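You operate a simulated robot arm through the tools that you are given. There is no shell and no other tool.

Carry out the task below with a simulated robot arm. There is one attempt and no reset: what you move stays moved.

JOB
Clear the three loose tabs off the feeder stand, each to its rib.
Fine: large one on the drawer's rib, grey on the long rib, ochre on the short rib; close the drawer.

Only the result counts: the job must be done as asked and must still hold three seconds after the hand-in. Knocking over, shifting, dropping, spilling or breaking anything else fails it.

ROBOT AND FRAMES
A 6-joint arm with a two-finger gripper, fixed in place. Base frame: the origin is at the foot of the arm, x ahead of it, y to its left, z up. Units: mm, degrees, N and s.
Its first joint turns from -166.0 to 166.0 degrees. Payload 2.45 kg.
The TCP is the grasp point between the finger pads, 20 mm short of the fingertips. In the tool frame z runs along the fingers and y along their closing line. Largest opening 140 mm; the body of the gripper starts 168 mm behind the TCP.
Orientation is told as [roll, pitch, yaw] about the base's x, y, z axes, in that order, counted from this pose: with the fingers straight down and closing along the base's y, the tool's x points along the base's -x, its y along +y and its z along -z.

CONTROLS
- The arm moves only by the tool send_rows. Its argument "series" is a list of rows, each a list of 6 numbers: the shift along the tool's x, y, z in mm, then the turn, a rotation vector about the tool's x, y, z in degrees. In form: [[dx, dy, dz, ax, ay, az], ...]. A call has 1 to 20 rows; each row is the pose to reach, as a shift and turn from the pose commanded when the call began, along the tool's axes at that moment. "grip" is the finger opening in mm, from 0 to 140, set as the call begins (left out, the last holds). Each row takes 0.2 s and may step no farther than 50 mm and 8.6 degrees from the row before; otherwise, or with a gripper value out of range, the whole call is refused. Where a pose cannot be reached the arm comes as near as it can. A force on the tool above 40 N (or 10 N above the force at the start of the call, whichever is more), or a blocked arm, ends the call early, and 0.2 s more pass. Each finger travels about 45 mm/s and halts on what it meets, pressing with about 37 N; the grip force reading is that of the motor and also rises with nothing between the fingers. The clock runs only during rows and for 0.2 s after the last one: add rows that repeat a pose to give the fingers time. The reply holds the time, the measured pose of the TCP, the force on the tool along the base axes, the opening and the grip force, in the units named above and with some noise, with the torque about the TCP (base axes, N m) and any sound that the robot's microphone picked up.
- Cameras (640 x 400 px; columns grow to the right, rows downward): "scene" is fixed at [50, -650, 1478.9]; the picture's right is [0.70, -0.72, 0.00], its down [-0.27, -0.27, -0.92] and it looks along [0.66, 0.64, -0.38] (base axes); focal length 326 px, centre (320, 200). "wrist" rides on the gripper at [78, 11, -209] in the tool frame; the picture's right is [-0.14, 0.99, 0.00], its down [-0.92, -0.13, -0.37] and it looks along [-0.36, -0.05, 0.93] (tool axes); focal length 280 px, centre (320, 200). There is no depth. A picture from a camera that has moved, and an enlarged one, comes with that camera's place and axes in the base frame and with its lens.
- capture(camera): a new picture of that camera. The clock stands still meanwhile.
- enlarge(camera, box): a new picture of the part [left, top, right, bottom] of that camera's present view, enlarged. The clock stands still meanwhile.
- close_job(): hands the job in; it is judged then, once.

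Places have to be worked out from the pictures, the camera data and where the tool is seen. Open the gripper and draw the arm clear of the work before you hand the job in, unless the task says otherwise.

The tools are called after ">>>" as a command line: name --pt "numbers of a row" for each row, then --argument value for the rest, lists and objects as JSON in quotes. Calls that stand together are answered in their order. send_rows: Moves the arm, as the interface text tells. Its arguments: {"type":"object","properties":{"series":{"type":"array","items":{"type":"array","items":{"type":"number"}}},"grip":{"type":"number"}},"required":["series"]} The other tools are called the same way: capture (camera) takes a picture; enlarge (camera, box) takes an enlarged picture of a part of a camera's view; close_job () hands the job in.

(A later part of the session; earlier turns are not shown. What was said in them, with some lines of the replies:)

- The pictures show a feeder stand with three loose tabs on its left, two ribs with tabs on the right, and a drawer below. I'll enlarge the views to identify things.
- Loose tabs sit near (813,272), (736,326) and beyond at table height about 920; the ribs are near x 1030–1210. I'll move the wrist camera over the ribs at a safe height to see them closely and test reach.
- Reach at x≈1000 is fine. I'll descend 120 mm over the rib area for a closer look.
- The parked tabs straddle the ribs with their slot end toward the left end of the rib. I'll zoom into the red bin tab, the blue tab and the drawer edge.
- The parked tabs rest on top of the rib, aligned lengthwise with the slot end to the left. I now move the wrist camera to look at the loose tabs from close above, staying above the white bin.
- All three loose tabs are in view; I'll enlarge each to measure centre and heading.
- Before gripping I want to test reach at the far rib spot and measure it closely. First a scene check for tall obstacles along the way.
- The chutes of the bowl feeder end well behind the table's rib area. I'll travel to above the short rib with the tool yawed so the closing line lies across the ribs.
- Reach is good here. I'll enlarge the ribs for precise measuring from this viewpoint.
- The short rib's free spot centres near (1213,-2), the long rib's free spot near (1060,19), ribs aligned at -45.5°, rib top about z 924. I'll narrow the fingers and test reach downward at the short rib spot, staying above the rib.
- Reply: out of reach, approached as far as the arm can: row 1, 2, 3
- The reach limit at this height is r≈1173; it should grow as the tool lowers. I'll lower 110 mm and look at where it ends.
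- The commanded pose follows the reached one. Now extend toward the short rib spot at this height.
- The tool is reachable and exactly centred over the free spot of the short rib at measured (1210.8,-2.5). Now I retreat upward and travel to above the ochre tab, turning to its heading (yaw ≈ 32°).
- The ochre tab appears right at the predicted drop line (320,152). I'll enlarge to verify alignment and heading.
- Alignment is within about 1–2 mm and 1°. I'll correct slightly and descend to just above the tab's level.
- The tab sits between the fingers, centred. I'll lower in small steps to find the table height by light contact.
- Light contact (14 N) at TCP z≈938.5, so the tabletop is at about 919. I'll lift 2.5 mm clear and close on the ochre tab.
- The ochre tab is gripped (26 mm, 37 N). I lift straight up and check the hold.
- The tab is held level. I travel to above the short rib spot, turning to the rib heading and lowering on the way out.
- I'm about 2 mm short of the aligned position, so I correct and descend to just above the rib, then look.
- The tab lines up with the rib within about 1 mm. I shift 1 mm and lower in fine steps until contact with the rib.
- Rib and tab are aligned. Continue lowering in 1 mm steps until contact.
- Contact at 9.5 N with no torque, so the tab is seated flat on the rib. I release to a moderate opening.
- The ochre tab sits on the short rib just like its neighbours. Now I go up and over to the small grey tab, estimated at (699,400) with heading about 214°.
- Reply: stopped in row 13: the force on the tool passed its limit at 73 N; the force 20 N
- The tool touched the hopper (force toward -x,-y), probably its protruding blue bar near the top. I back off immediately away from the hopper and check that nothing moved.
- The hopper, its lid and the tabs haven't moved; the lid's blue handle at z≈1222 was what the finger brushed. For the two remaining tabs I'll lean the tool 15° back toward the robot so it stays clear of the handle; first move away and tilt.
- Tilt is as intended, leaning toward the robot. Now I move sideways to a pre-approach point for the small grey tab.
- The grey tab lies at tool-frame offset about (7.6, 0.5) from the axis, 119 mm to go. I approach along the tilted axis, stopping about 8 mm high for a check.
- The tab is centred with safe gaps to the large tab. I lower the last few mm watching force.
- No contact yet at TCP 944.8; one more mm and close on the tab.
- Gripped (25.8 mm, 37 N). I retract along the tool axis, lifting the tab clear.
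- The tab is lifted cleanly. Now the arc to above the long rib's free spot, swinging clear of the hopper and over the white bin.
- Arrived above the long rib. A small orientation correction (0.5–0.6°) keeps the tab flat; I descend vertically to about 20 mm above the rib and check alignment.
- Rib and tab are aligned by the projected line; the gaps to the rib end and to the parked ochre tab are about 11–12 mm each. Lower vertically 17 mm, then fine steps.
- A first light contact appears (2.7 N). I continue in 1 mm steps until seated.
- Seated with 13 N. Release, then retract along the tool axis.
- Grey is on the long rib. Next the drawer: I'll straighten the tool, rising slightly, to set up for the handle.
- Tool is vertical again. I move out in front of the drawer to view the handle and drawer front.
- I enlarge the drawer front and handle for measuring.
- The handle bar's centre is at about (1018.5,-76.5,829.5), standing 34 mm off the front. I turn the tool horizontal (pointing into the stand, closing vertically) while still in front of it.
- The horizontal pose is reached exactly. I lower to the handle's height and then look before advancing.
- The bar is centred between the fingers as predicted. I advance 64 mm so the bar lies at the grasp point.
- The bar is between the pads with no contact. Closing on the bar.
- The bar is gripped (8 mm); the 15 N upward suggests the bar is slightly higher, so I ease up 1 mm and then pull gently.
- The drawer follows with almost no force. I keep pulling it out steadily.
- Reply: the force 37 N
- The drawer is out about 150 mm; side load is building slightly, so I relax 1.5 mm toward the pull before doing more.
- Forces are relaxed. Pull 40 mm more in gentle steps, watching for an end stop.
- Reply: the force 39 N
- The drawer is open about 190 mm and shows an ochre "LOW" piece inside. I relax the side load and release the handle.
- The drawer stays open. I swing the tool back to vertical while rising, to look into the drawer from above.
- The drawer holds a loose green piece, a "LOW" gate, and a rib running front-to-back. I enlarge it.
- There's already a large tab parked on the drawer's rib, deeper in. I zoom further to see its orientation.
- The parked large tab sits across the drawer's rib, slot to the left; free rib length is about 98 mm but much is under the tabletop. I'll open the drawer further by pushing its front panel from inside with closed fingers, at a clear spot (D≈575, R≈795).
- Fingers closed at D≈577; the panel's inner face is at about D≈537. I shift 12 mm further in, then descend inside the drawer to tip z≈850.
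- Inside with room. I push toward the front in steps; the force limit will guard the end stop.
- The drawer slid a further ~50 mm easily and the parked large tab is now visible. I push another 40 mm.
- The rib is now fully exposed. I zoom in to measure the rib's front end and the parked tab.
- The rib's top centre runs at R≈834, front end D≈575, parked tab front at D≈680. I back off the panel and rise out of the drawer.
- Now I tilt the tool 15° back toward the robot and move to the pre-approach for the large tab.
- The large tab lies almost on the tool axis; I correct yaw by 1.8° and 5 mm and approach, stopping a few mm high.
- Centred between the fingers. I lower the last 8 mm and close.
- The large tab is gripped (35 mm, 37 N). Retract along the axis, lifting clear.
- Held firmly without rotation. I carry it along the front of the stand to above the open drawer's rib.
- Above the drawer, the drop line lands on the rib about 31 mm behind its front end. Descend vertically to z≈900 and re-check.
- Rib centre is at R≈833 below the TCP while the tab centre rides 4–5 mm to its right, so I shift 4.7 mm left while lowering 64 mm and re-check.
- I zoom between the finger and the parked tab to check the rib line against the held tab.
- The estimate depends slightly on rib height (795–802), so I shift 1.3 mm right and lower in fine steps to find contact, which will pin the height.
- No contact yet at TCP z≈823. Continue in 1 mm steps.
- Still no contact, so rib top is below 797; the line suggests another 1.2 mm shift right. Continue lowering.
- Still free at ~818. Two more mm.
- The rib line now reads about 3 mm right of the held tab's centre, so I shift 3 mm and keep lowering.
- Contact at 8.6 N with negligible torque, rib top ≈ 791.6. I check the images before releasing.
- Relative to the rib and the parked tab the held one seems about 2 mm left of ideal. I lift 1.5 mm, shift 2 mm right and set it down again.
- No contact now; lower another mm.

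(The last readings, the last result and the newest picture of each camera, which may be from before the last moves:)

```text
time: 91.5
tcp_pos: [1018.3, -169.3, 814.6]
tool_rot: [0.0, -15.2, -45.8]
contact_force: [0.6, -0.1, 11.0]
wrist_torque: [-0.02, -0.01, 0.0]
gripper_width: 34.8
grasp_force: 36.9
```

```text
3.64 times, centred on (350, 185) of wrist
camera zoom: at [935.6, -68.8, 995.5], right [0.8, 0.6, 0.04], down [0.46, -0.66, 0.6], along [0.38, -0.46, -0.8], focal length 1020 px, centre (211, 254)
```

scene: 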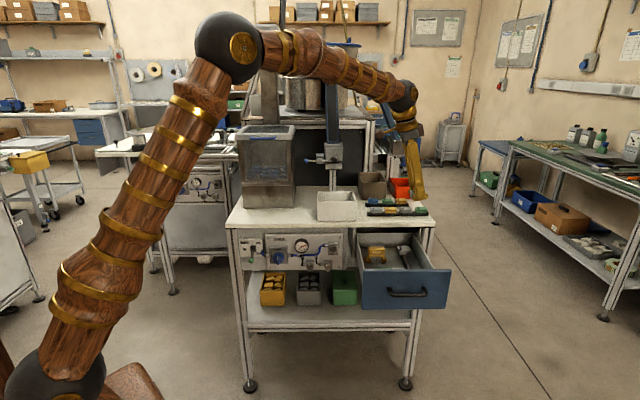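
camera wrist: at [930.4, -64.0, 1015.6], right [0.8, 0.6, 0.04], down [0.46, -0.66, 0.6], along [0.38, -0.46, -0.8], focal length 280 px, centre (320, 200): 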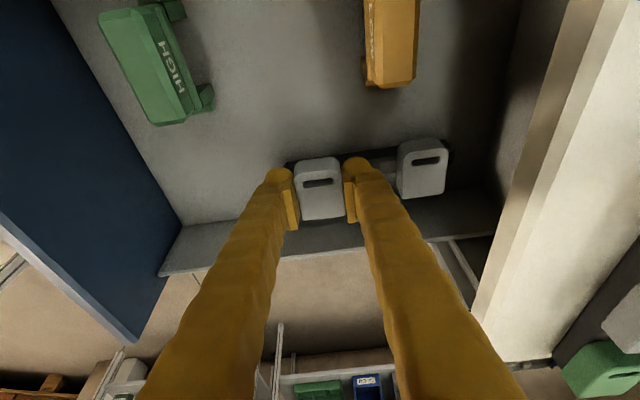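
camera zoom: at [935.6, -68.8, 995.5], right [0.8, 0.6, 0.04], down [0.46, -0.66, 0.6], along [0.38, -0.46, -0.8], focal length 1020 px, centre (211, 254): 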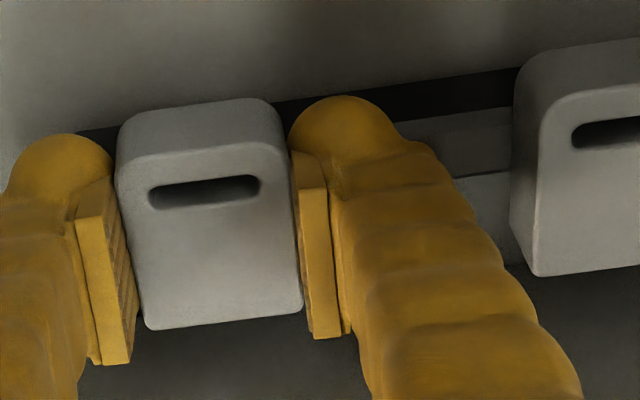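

Tab edges now match the parked tab's overhang. I make one last fine centring (1.2 mm back) with a small lift, and set down again.

>>> send_rows --pt "-0.4 0 -1.5 0 0 0" --pt "0.76 0 -1.8 0 0 0" --pt "1.16 0 -0.3 0 0 0" --pt "1.16 0 -0.3 0 0 0"

>>> send_rows --pt "0.1 0 0.4 0 0 0" --pt "0.1 0 0.4 0 0 0" --pt "0.1 0 0.4 0 0 0"

```text
time: 92.5
tcp_pos: [1017.4, -168.1, 814.8]
tool_rot: [0.1, -15.2, -45.6]
contact_force: [-0.7, -0.3, 12.1]
wrist_torque: [-0.03, 0.0, -0.01]
gripper_width: 35.2
grasp_force: 37.0
```

```text
time: 93.3
tcp_pos: [1016.8, -168.1, 814.0]
tool_rot: [0.0, -15.1, -45.7]
contact_force: [1.7, 0.6, 20.3]
wrist_torque: [0.05, -0.12, 0.0]
gripper_width: 35.1
grasp_force: 36.7
```

With 20 N the contact resolves to about 2 mm right of the TCP, matching the tab centre well. Relieve the press and release.

>>> send_rows --grip 52 --pt "-0.1 0 -0.5 0 0 0" --pt "-0.1 0 -0.5 0 0 0" --pt "-0.1 0 -0.5 0 0 0" --pt "-0.1 0 -0.5 0 0 0"

>>> enlarge --camera "wrist" --box '[270, 130, 430, 240]'

```text
time: 94.3
tcp_pos: [1016.9, -167.5, 812.5]
tool_rot: [-0.2, -15.1, -45.7]
contact_force: [0.1, 1.4, 2.7]
wrist_torque: [0.1, -0.09, 0.05]
gripper_width: 52.7
grasp_force: 1.2
```

```text
3.64 times, centred on (350, 185) of wrist
camera zoom: at [934.0, -67.9, 994.8], right [0.8, 0.6, 0.04], down [0.46, -0.66, 0.6], along [0.38, -0.46, -0.8], focal length 1020 px, centre (211, 254)
```

zoom: 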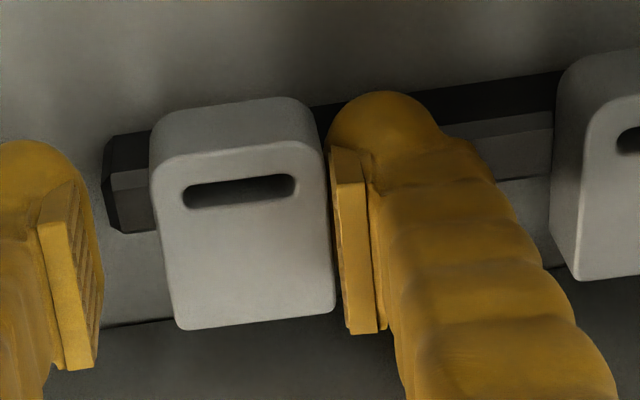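

After opening, the drawer slid about 8 mm inward with the inner finger (fingertips rested on the rib), so the tab sits against the inner pad, still seated on the rib. I'll ease the tool inward (+D) and up together to separate without dragging the tab.

>>> send_rows --pt "-0.2 1.5 -0.7 0 0 0" --pt "-0.5 4.5 -1.8 0 0 0" --pt "-0.8 8 -3 0 0 0" --pt "-0.8 8 -3 0 0 0"

>>> enlarge --camera "wrist" --box '[270, 130, 430, 240]'

>>> enlarge --camera "scene" --box '[375, 225, 435, 275]'

```text
time: 95.3
tcp_pos: [1024.3, -163.5, 817.2]
tool_rot: [0.0, -15.1, -45.6]
contact_force: [0.0, 0.4, -0.4]
wrist_torque: [0.0, -0.01, 0.0]
gripper_width: 51.8
grasp_force: 0.0
```

```text
3.64 times, centred on (350, 185) of wrist
camera zoom: at [940.4, -62.6, 998.4], right [0.8, 0.6, 0.04], down [0.46, -0.66, 0.6], along [0.38, -0.46, -0.8], focal length 1020 px, centre (211, 254)
```

zoom: 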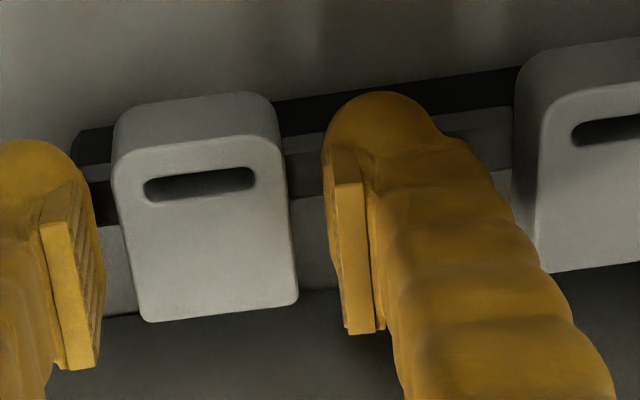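

```text
8.00 times, centred on (405, 250) of scene
camera zoom: at [50.0, -650.0, 1478.9], right [0.7, -0.72, 0.0], down [-0.27, -0.27, -0.92], along [0.66, 0.64, -0.38], focal length 2607 px, centre (-360, -200)
```

zoom: 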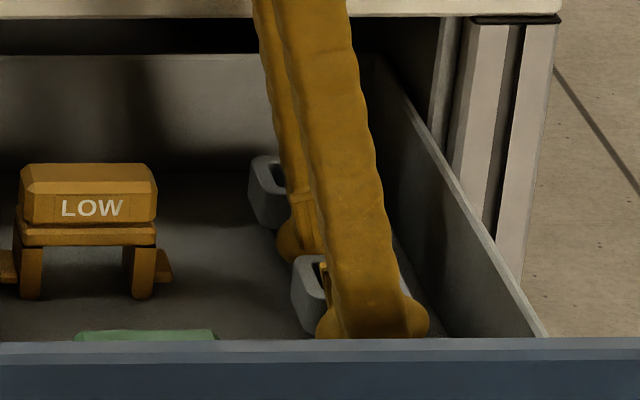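

The tab stands free on the rib with gaps on both sides. I retract along the tool axis.

>>> send_rows --pt "0 0 -8 0 0 0" --pt "0 0 -30 0 0 0" --pt "0 0 -70 0 0 0" --pt "0 0 -115 0 0 0" --pt "0 0 -160 0 0 0" --pt "0 0 -200 0 0 0" --pt "0 0 -200 0 0 0"

>>> capture --camera "wrist"

>>> enlarge --camera "scene" --box '[345, 200, 445, 300]'

>>> enlarge --camera "scene" --box '[375, 225, 435, 275]'

```text
time: 96.9
tcp_pos: [985.0, -126.0, 1012.2]
tool_rot: [0.0, -15.1, -45.7]
contact_force: [0.3, -0.1, -0.8]
wrist_torque: [0.03, -0.03, 0.01]
gripper_width: 52.0
grasp_force: 0.1
```

```text
taken
camera wrist: at [902.3, -25.7, 1193.6], right [0.8, 0.6, 0.04], down [0.46, -0.66, 0.6], along [0.38, -0.46, -0.8], focal length 280 px, centre (320, 200)
```

wrist: 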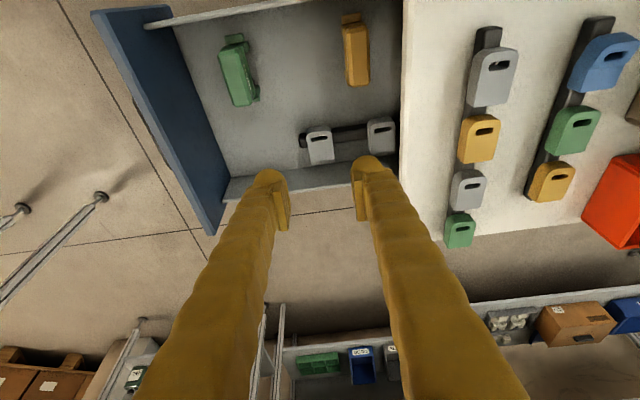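

```text
4.00 times, centred on (395, 250) of scene
camera zoom: at [50.0, -650.0, 1478.9], right [0.7, -0.72, 0.0], down [-0.27, -0.27, -0.92], along [0.66, 0.64, -0.38], focal length 1304 px, centre (20, 0)
```

zoom: 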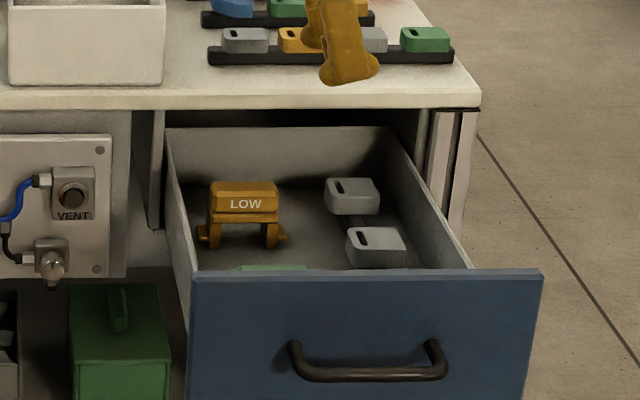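

```text
8.00 times, centred on (405, 250) of scene
camera zoom: at [50.0, -650.0, 1478.9], right [0.7, -0.72, 0.0], down [-0.27, -0.27, -0.92], along [0.66, 0.64, -0.38], focal length 2607 px, centre (-360, -200)
```

zoom: 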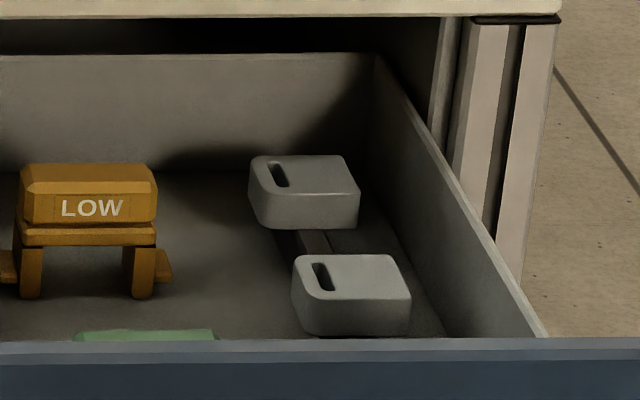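

The large tab now sits on the drawer's rib exactly like the parked one. Next: straighten the tool, move in front of the drawer with closed fingers, to push it shut on the handle bar.

>>> send_rows --grip 0 --pt "0 0 -10 0 5 0" --pt "0 0 -20 0 10 0" --pt "0 0 -30 0 15.1 0" --pt "0 0 -30 0 15.1 0"

>>> send_rows --pt "2 -45 0 0 0 0" --pt "4 -90 0 0 0 0" --pt "6 -135 0 0 0 0" --pt "8 -180 0 0 0 0" --pt "10 -225 0 0 0 0" --pt "11 -270 0 0 0 0" --pt "11 -270 0 0 0 0"

>>> capture --camera "wrist"

>>> capture --camera "scene"

```text
time: 97.9
tcp_pos: [980.7, -119.5, 1040.0]
tool_rot: [0.0, 0.1, -45.7]
contact_force: [0.0, -0.3, 0.8]
wrist_torque: [0.0, 0.03, 0.0]
gripper_width: 0.1
grasp_force: 27.7
```

```text
time: 99.5
tcp_pos: [780.0, -301.6, 1038.4]
tool_rot: [0.1, 0.0, -45.7]
contact_force: [-0.1, 0.5, 0.1]
wrist_torque: [-0.02, 0.0, 0.0]
gripper_width: 0.0
grasp_force: 29.3
```

```text
taken
camera wrist: at [733.6, -237.2, 1247.4], right [0.8, 0.59, 0.0], down [0.55, -0.75, 0.37], along [0.22, -0.3, -0.93], focal length 280 px, centre (320, 200)
```

wrist: 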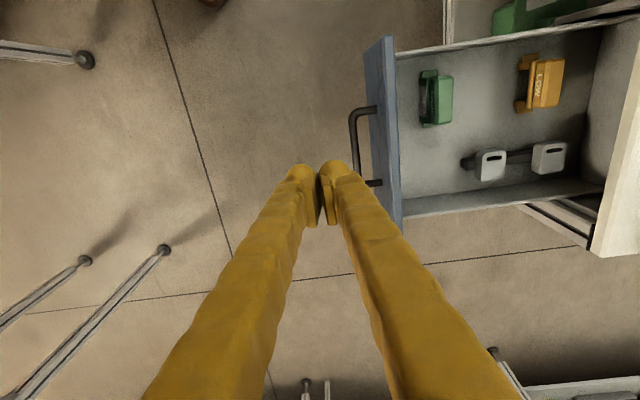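

```text
taken
```

scene: 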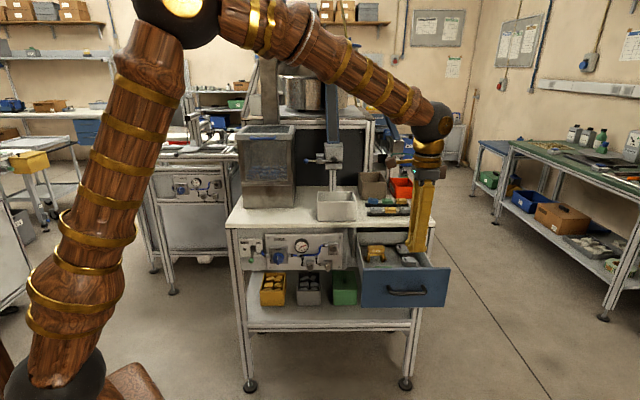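

The handle bar is at about D≈400, R≈766. I descend in front of it at D≈346 to finger height z≈835.

>>> send_rows --pt "-2 0 45 0 0 0" --pt "-4 0 90 0 0 0" --pt "-6 0 135 0 0 0" --pt "-6 0 175 0 0 0" --pt "-6 0 203 0 0 0" --pt "-6 0 203 0 0 0"

>>> capture --camera "wrist"

```text
time: 100.9
tcp_pos: [785.1, -306.6, 836.7]
tool_rot: [0.1, 0.0, -45.8]
contact_force: [-0.2, 0.4, -0.3]
wrist_torque: [-0.02, 0.0, -0.01]
gripper_width: 0.0
grasp_force: 29.4
```

```text
taken
camera wrist: at [737.9, -242.0, 1044.3], right [0.8, 0.59, 0.0], down [0.55, -0.75, 0.37], along [0.22, -0.3, -0.93], focal length 280 px, centre (320, 200)
```

wrist: 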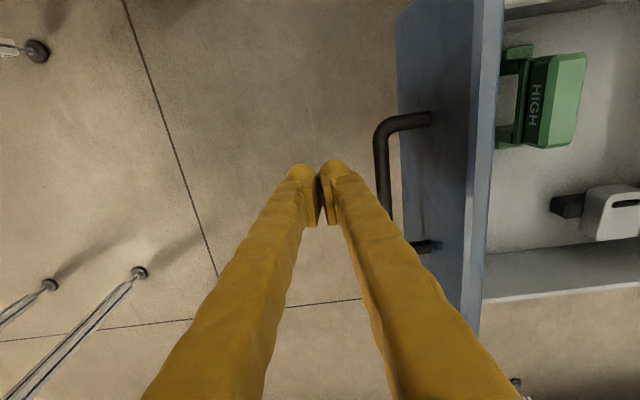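

The bar lies just ahead of the closed fingers. I push slowly, gently making contact and then closing the drawer.

>>> send_rows --pt "0 8 3 0 0 0" --pt "0 14 6 0 0 0" --pt "0 19 6 0 0 0" --pt "0 24 6 0 0 0" --pt "0 29 6 0 0 0" --pt "0 34 6 0 0 0" --pt "0 40 6 0 0 0" --pt "0 47 6 0 0 0" --pt "0 55 6 0 0 0" --pt "0 64 6 0 0 0" --pt "0 74 6 0 0 0" --pt "0 84 6 0 0 0" --pt "0 94 6 0 0 0" --pt "0 104 6 0 0 0" --pt "0 113 6 0 0 0" --pt "0 120 6 0 0 0" --pt "0 125 6 0 0 0" --pt "0 128 6 0 0 0" --pt "0 130 6 0 0 0" --pt "0 130 6 0 0 0"

>>> capture --camera "wrist"

>>> enlarge --camera "scene" --box '[345, 200, 445, 300]'

```text
time: 105.1
tcp_pos: [877.2, -214.6, 828.5]
tool_rot: [0.0, 0.0, -45.6]
contact_force: [-0.9, 0.0, -0.3]
wrist_torque: [0.01, -0.05, 0.01]
gripper_width: 0.3
grasp_force: 29.4
```

```text
taken
camera wrist: at [831.2, -150.3, 1037.7], right [0.8, 0.59, 0.0], down [0.55, -0.75, 0.37], along [0.22, -0.3, -0.93], focal length 280 px, centre (320, 200)
```

wrist: 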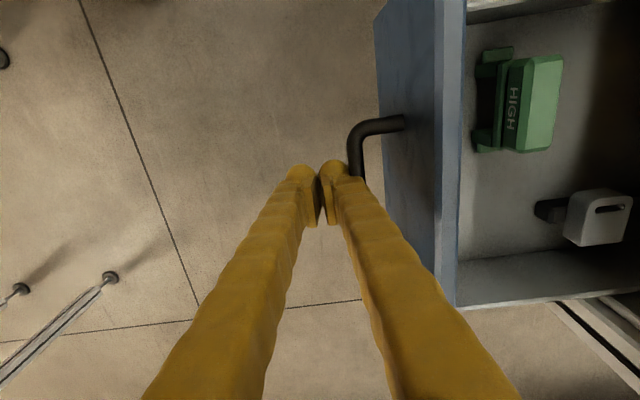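

```text
4.00 times, centred on (395, 250) of scene
camera zoom: at [50.0, -650.0, 1478.9], right [0.7, -0.72, 0.0], down [-0.27, -0.27, -0.92], along [0.66, 0.64, -0.38], focal length 1304 px, centre (20, 0)
```

zoom: 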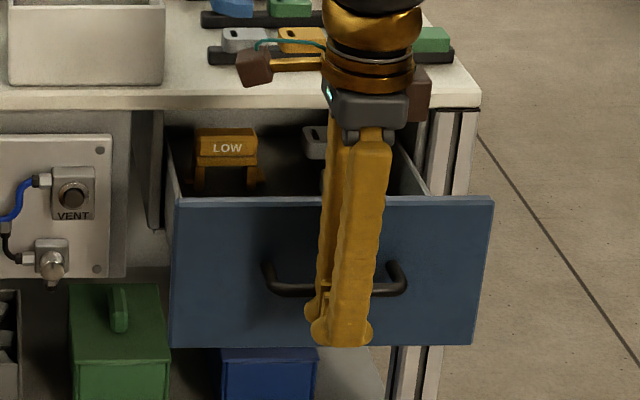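

The drawer follows smoothly and the tab stays put. Continue pushing 140 mm more.

>>> send_rows --pt "0 4 0 0 0 0" --pt "0 10 0 0 0 0" --pt "0 18 0 0 0 0" --pt "0 28 0 0 0 0" --pt "0 38 0 0 0 0" --pt "0 48 0 0 0 0" --pt "0 58 0 0 0 0" --pt "0 68 0 0 0 0" --pt "0 78 0 0 0 0" --pt "0 88 0 0 0 0" --pt "0 98 0 0 0 0" --pt "0 108 0 0 0 0" --pt "0 117 0 0 0 0" --pt "0 125 0 0 0 0" --pt "0 131 0 0 0 0" --pt "0 136 0 0 0 0" --pt "0 139 0 0 0 0" --pt "0 140 0 0 0 0" --pt "0 140 0 0 0 0"

>>> capture --camera "wrist"

>>> enlarge --camera "scene" --box '[345, 190, 445, 290]'

```text
time: 109.1
tcp_pos: [977.2, -117.0, 830.3]
tool_rot: [0.0, 0.0, -45.6]
contact_force: [-0.3, -0.1, 1.4]
wrist_torque: [0.02, 0.0, 0.02]
gripper_width: 0.1
grasp_force: 29.8
```

```text
taken
camera wrist: at [931.2, -52.6, 1038.4], right [0.8, 0.59, 0.0], down [0.55, -0.75, 0.37], along [0.22, -0.3, -0.93], focal length 280 px, centre (320, 200)
```

wrist: 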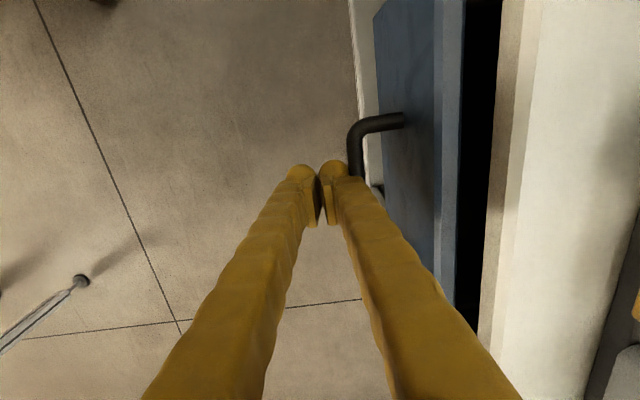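

```text
4.00 times, centred on (395, 240) of scene
camera zoom: at [50.0, -650.0, 1478.9], right [0.7, -0.72, 0.0], down [-0.27, -0.27, -0.92], along [0.66, 0.64, -0.38], focal length 1304 px, centre (20, 40)
```

zoom: 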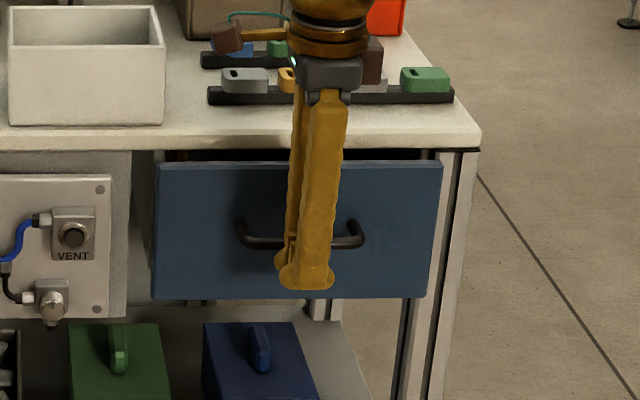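

About 33 mm remain. I push slowly, in small steps, to the closed stop.

>>> send_rows --pt "0 3 0 0 0 0" --pt "0 7 0 0 0 0" --pt "0 11 0 0 0 0" --pt "0 15 0 0 0 0" --pt "0 19 0 0 0 0" --pt "0 22 0 0 0 0" --pt "0 25 0 0 0 0" --pt "0 27 0 0 0 0" --pt "0 28.5 0 0 0 0" --pt "0 30 0 0 0 0" --pt "0 30 0 0 0 0"

>>> enlarge --camera "scene" --box '[340, 215, 440, 275]'

>>> capture --camera "wrist"

```text
time: 111.3
tcp_pos: [996.7, -99.0, 830.0]
tool_rot: [-0.2, 0.0, -45.7]
contact_force: [-6.0, -3.9, 1.7]
wrist_torque: [0.06, -0.02, 0.06]
gripper_width: 0.1
grasp_force: 29.0
stopped in row 10: the force on the tool passed its limit at 44 N (the readings are from after the stop); the commanded pose is now the measured one
```

```text
6.40 times, centred on (390, 245) of scene
camera zoom: at [50.0, -650.0, 1478.9], right [0.7, -0.72, 0.0], down [-0.27, -0.27, -0.92], along [0.66, 0.64, -0.38], focal length 2086 px, centre (-128, -88)
```

zoom: 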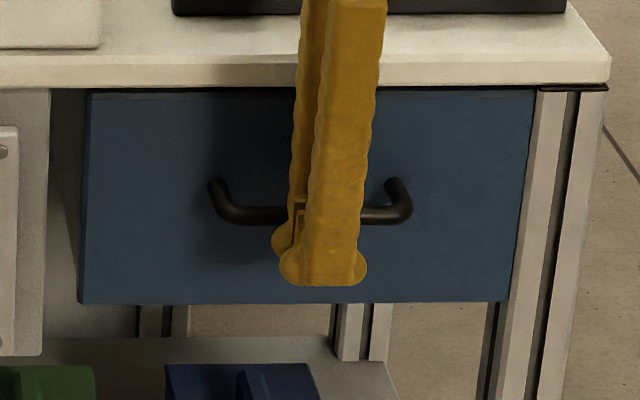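

```text
taken
camera wrist: at [950.7, -34.7, 1038.9], right [0.81, 0.59, 0.0], down [0.55, -0.75, 0.37], along [0.22, -0.3, -0.93], focal length 280 px, centre (320, 200)
```

wrist: 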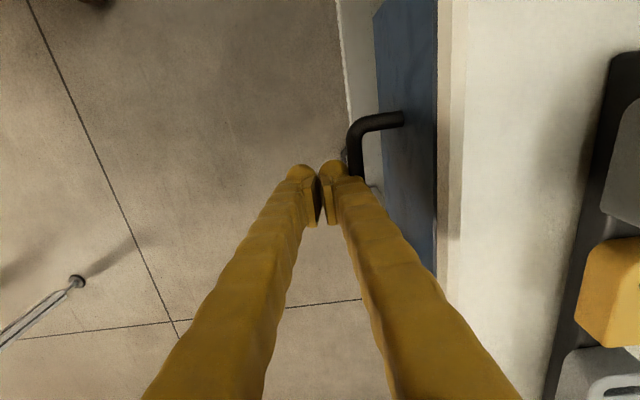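

The drawer front and handle are exactly where they were at the start, i.e. fully closed at the stop. I back away and rise clear.

>>> send_rows --pt "0 -5 0 0 0 0" --pt "0 -35 0 0 0 0" --pt "0 -80 0 0 0 0" --pt "0 -120 -10 0 0 0" --pt "0 -150 -50 0 0 0" --pt "0 -165 -95 0 0 0" --pt "0 -180 -140 0 0 0" --pt "0 -190 -188 0 0 0" --pt "0 -200 -235 0 0 0" --pt "0 -210 -282 0 0 0" --pt "0 -210 -282 0 0 0"

>>> send_rows --grip 80 --pt "0 0 0 0 0 0" --pt "0 0 0 0 0 0" --pt "0 0 0 0 0 0" --pt "0 0 0 0 0 0" --pt "0 0 0 0 0 0"

>>> capture --camera "scene"

>>> enlarge --camera "scene" --box '[220, 160, 440, 290]'

>>> enlarge --camera "scene" --box '[340, 180, 440, 260]'

```text
time: 113.7
tcp_pos: [846.4, -246.3, 1112.9]
tool_rot: [0.0, 0.1, -45.8]
contact_force: [-0.2, -1.0, -0.3]
wrist_torque: [0.03, 0.0, -0.04]
gripper_width: 0.0
grasp_force: 29.0
```

```text
time: 114.9
tcp_pos: [847.5, -245.2, 1110.5]
tool_rot: [-0.1, 0.1, -45.8]
contact_force: [-0.2, 0.0, 0.1]
wrist_torque: [-0.01, -0.01, -0.01]
gripper_width: 79.7
grasp_force: 0.1
```

```text
taken
```

scene: 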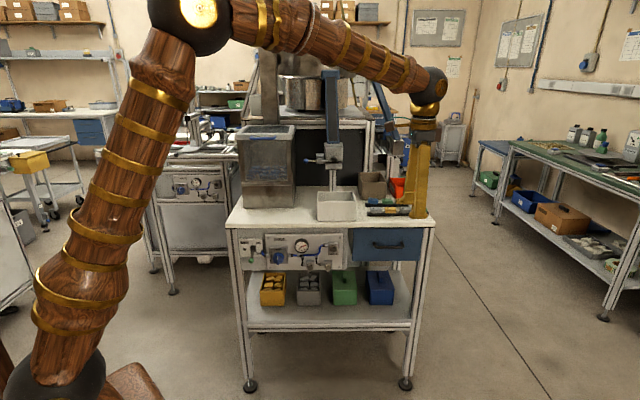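

```text
2.91 times, centred on (330, 225) of scene
camera zoom: at [50.0, -650.0, 1478.9], right [0.7, -0.72, 0.0], down [-0.27, -0.27, -0.92], along [0.66, 0.64, -0.38], focal length 948 px, centre (291, 127)
```

zoom: 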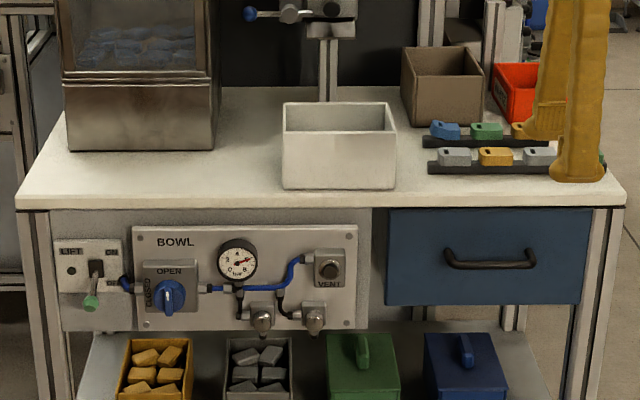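

```text
5.00 times, centred on (390, 220) of scene
camera zoom: at [50.0, -650.0, 1478.9], right [0.7, -0.72, 0.0], down [-0.27, -0.27, -0.92], along [0.66, 0.64, -0.38], focal length 1630 px, centre (-30, 100)
```

zoom: 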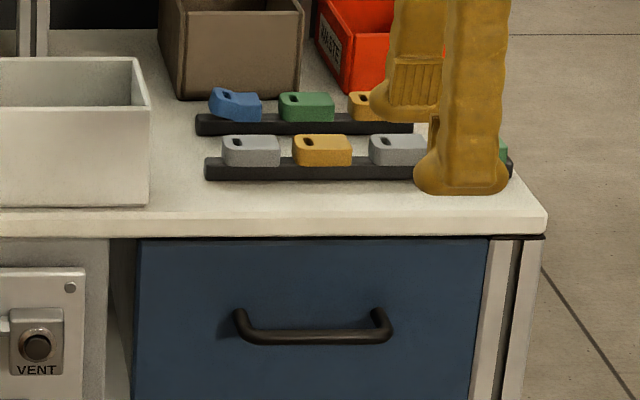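

Everything looks in place; I draw the arm further back and take a final look at the ribs.

>>> send_rows --pt "30 -25 -20 0 0 0" --pt "60 -50 -40 0 0 0" --pt "90 -75 -60 0 0 0" --pt "120 -100 -80 0 0 0" --pt "150 -120 -100 0 0 0" --pt "180 -130 -120 0 0 0" --pt "180 -130 -120 0 0 0"

>>> enlarge --camera "scene" --box '[340, 180, 440, 260]'

>>> capture --camera "scene"

```text
time: 116.5
tcp_pos: [629.4, -204.5, 1233.0]
tool_rot: [0.0, 0.2, -45.7]
contact_force: [1.7, -0.6, 0.4]
wrist_torque: [0.02, 0.02, 0.0]
gripper_width: 79.9
grasp_force: 0.0
```

```text
5.00 times, centred on (390, 220) of scene
camera zoom: at [50.0, -650.0, 1478.9], right [0.7, -0.72, 0.0], down [-0.27, -0.27, -0.92], along [0.66, 0.64, -0.38], focal length 1630 px, centre (-30, 100)
```

zoom: 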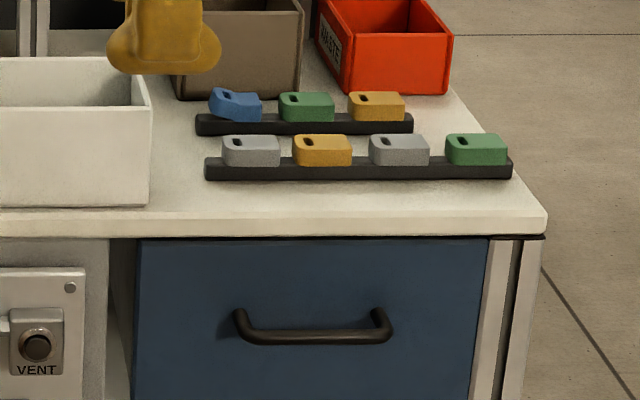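

```text
taken
```

scene: 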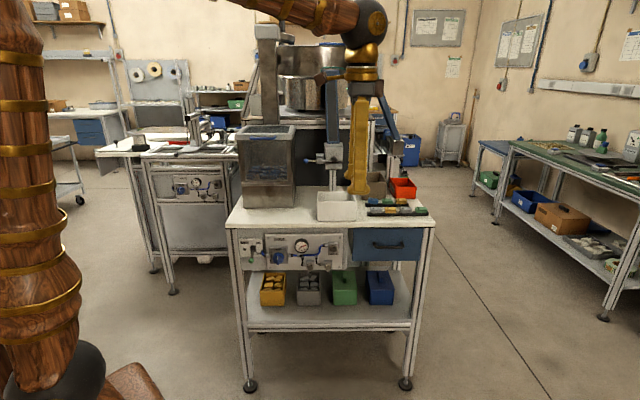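

Grey sits on the long rib and ochre on the short rib. The large tab is on the drawer's rib with the drawer closed, and the arm is clear with the gripper open, so I hand the job in.

>>> close_job

```text
The job is handed in.
```

The job is handed in. All three loose tabs are off the stand and on their ribs, and the drawer is closed.

- **Ochre tab:** on the right end of the short rib, lined up with its neighbours.
- **Grey tab:** on the left end of the long rib, lined up with its neighbours.
- **Large tab:** on the drawer's rib in front of the tab already parked there, set the same way round. I last saw it in place early in pushing the drawer shut. I did not reopen the drawer to check again.
- **Drawer:** pushed to its stop. The front and handle match the opening pictures.

**Contacts during the job:**
- **Hopper:** a finger brushed the hopper while I was moving to the grey tab, most likely the blue handle on its lid. The force reached 73 N and stopped that move. The pictures afterwards showed the hopper, its lid and the tabs unmoved.
- **Drawer stop:** the closing push ended at 44 N when the drawer met its stop.

The arm is drawn back from the stand with the gripper open.
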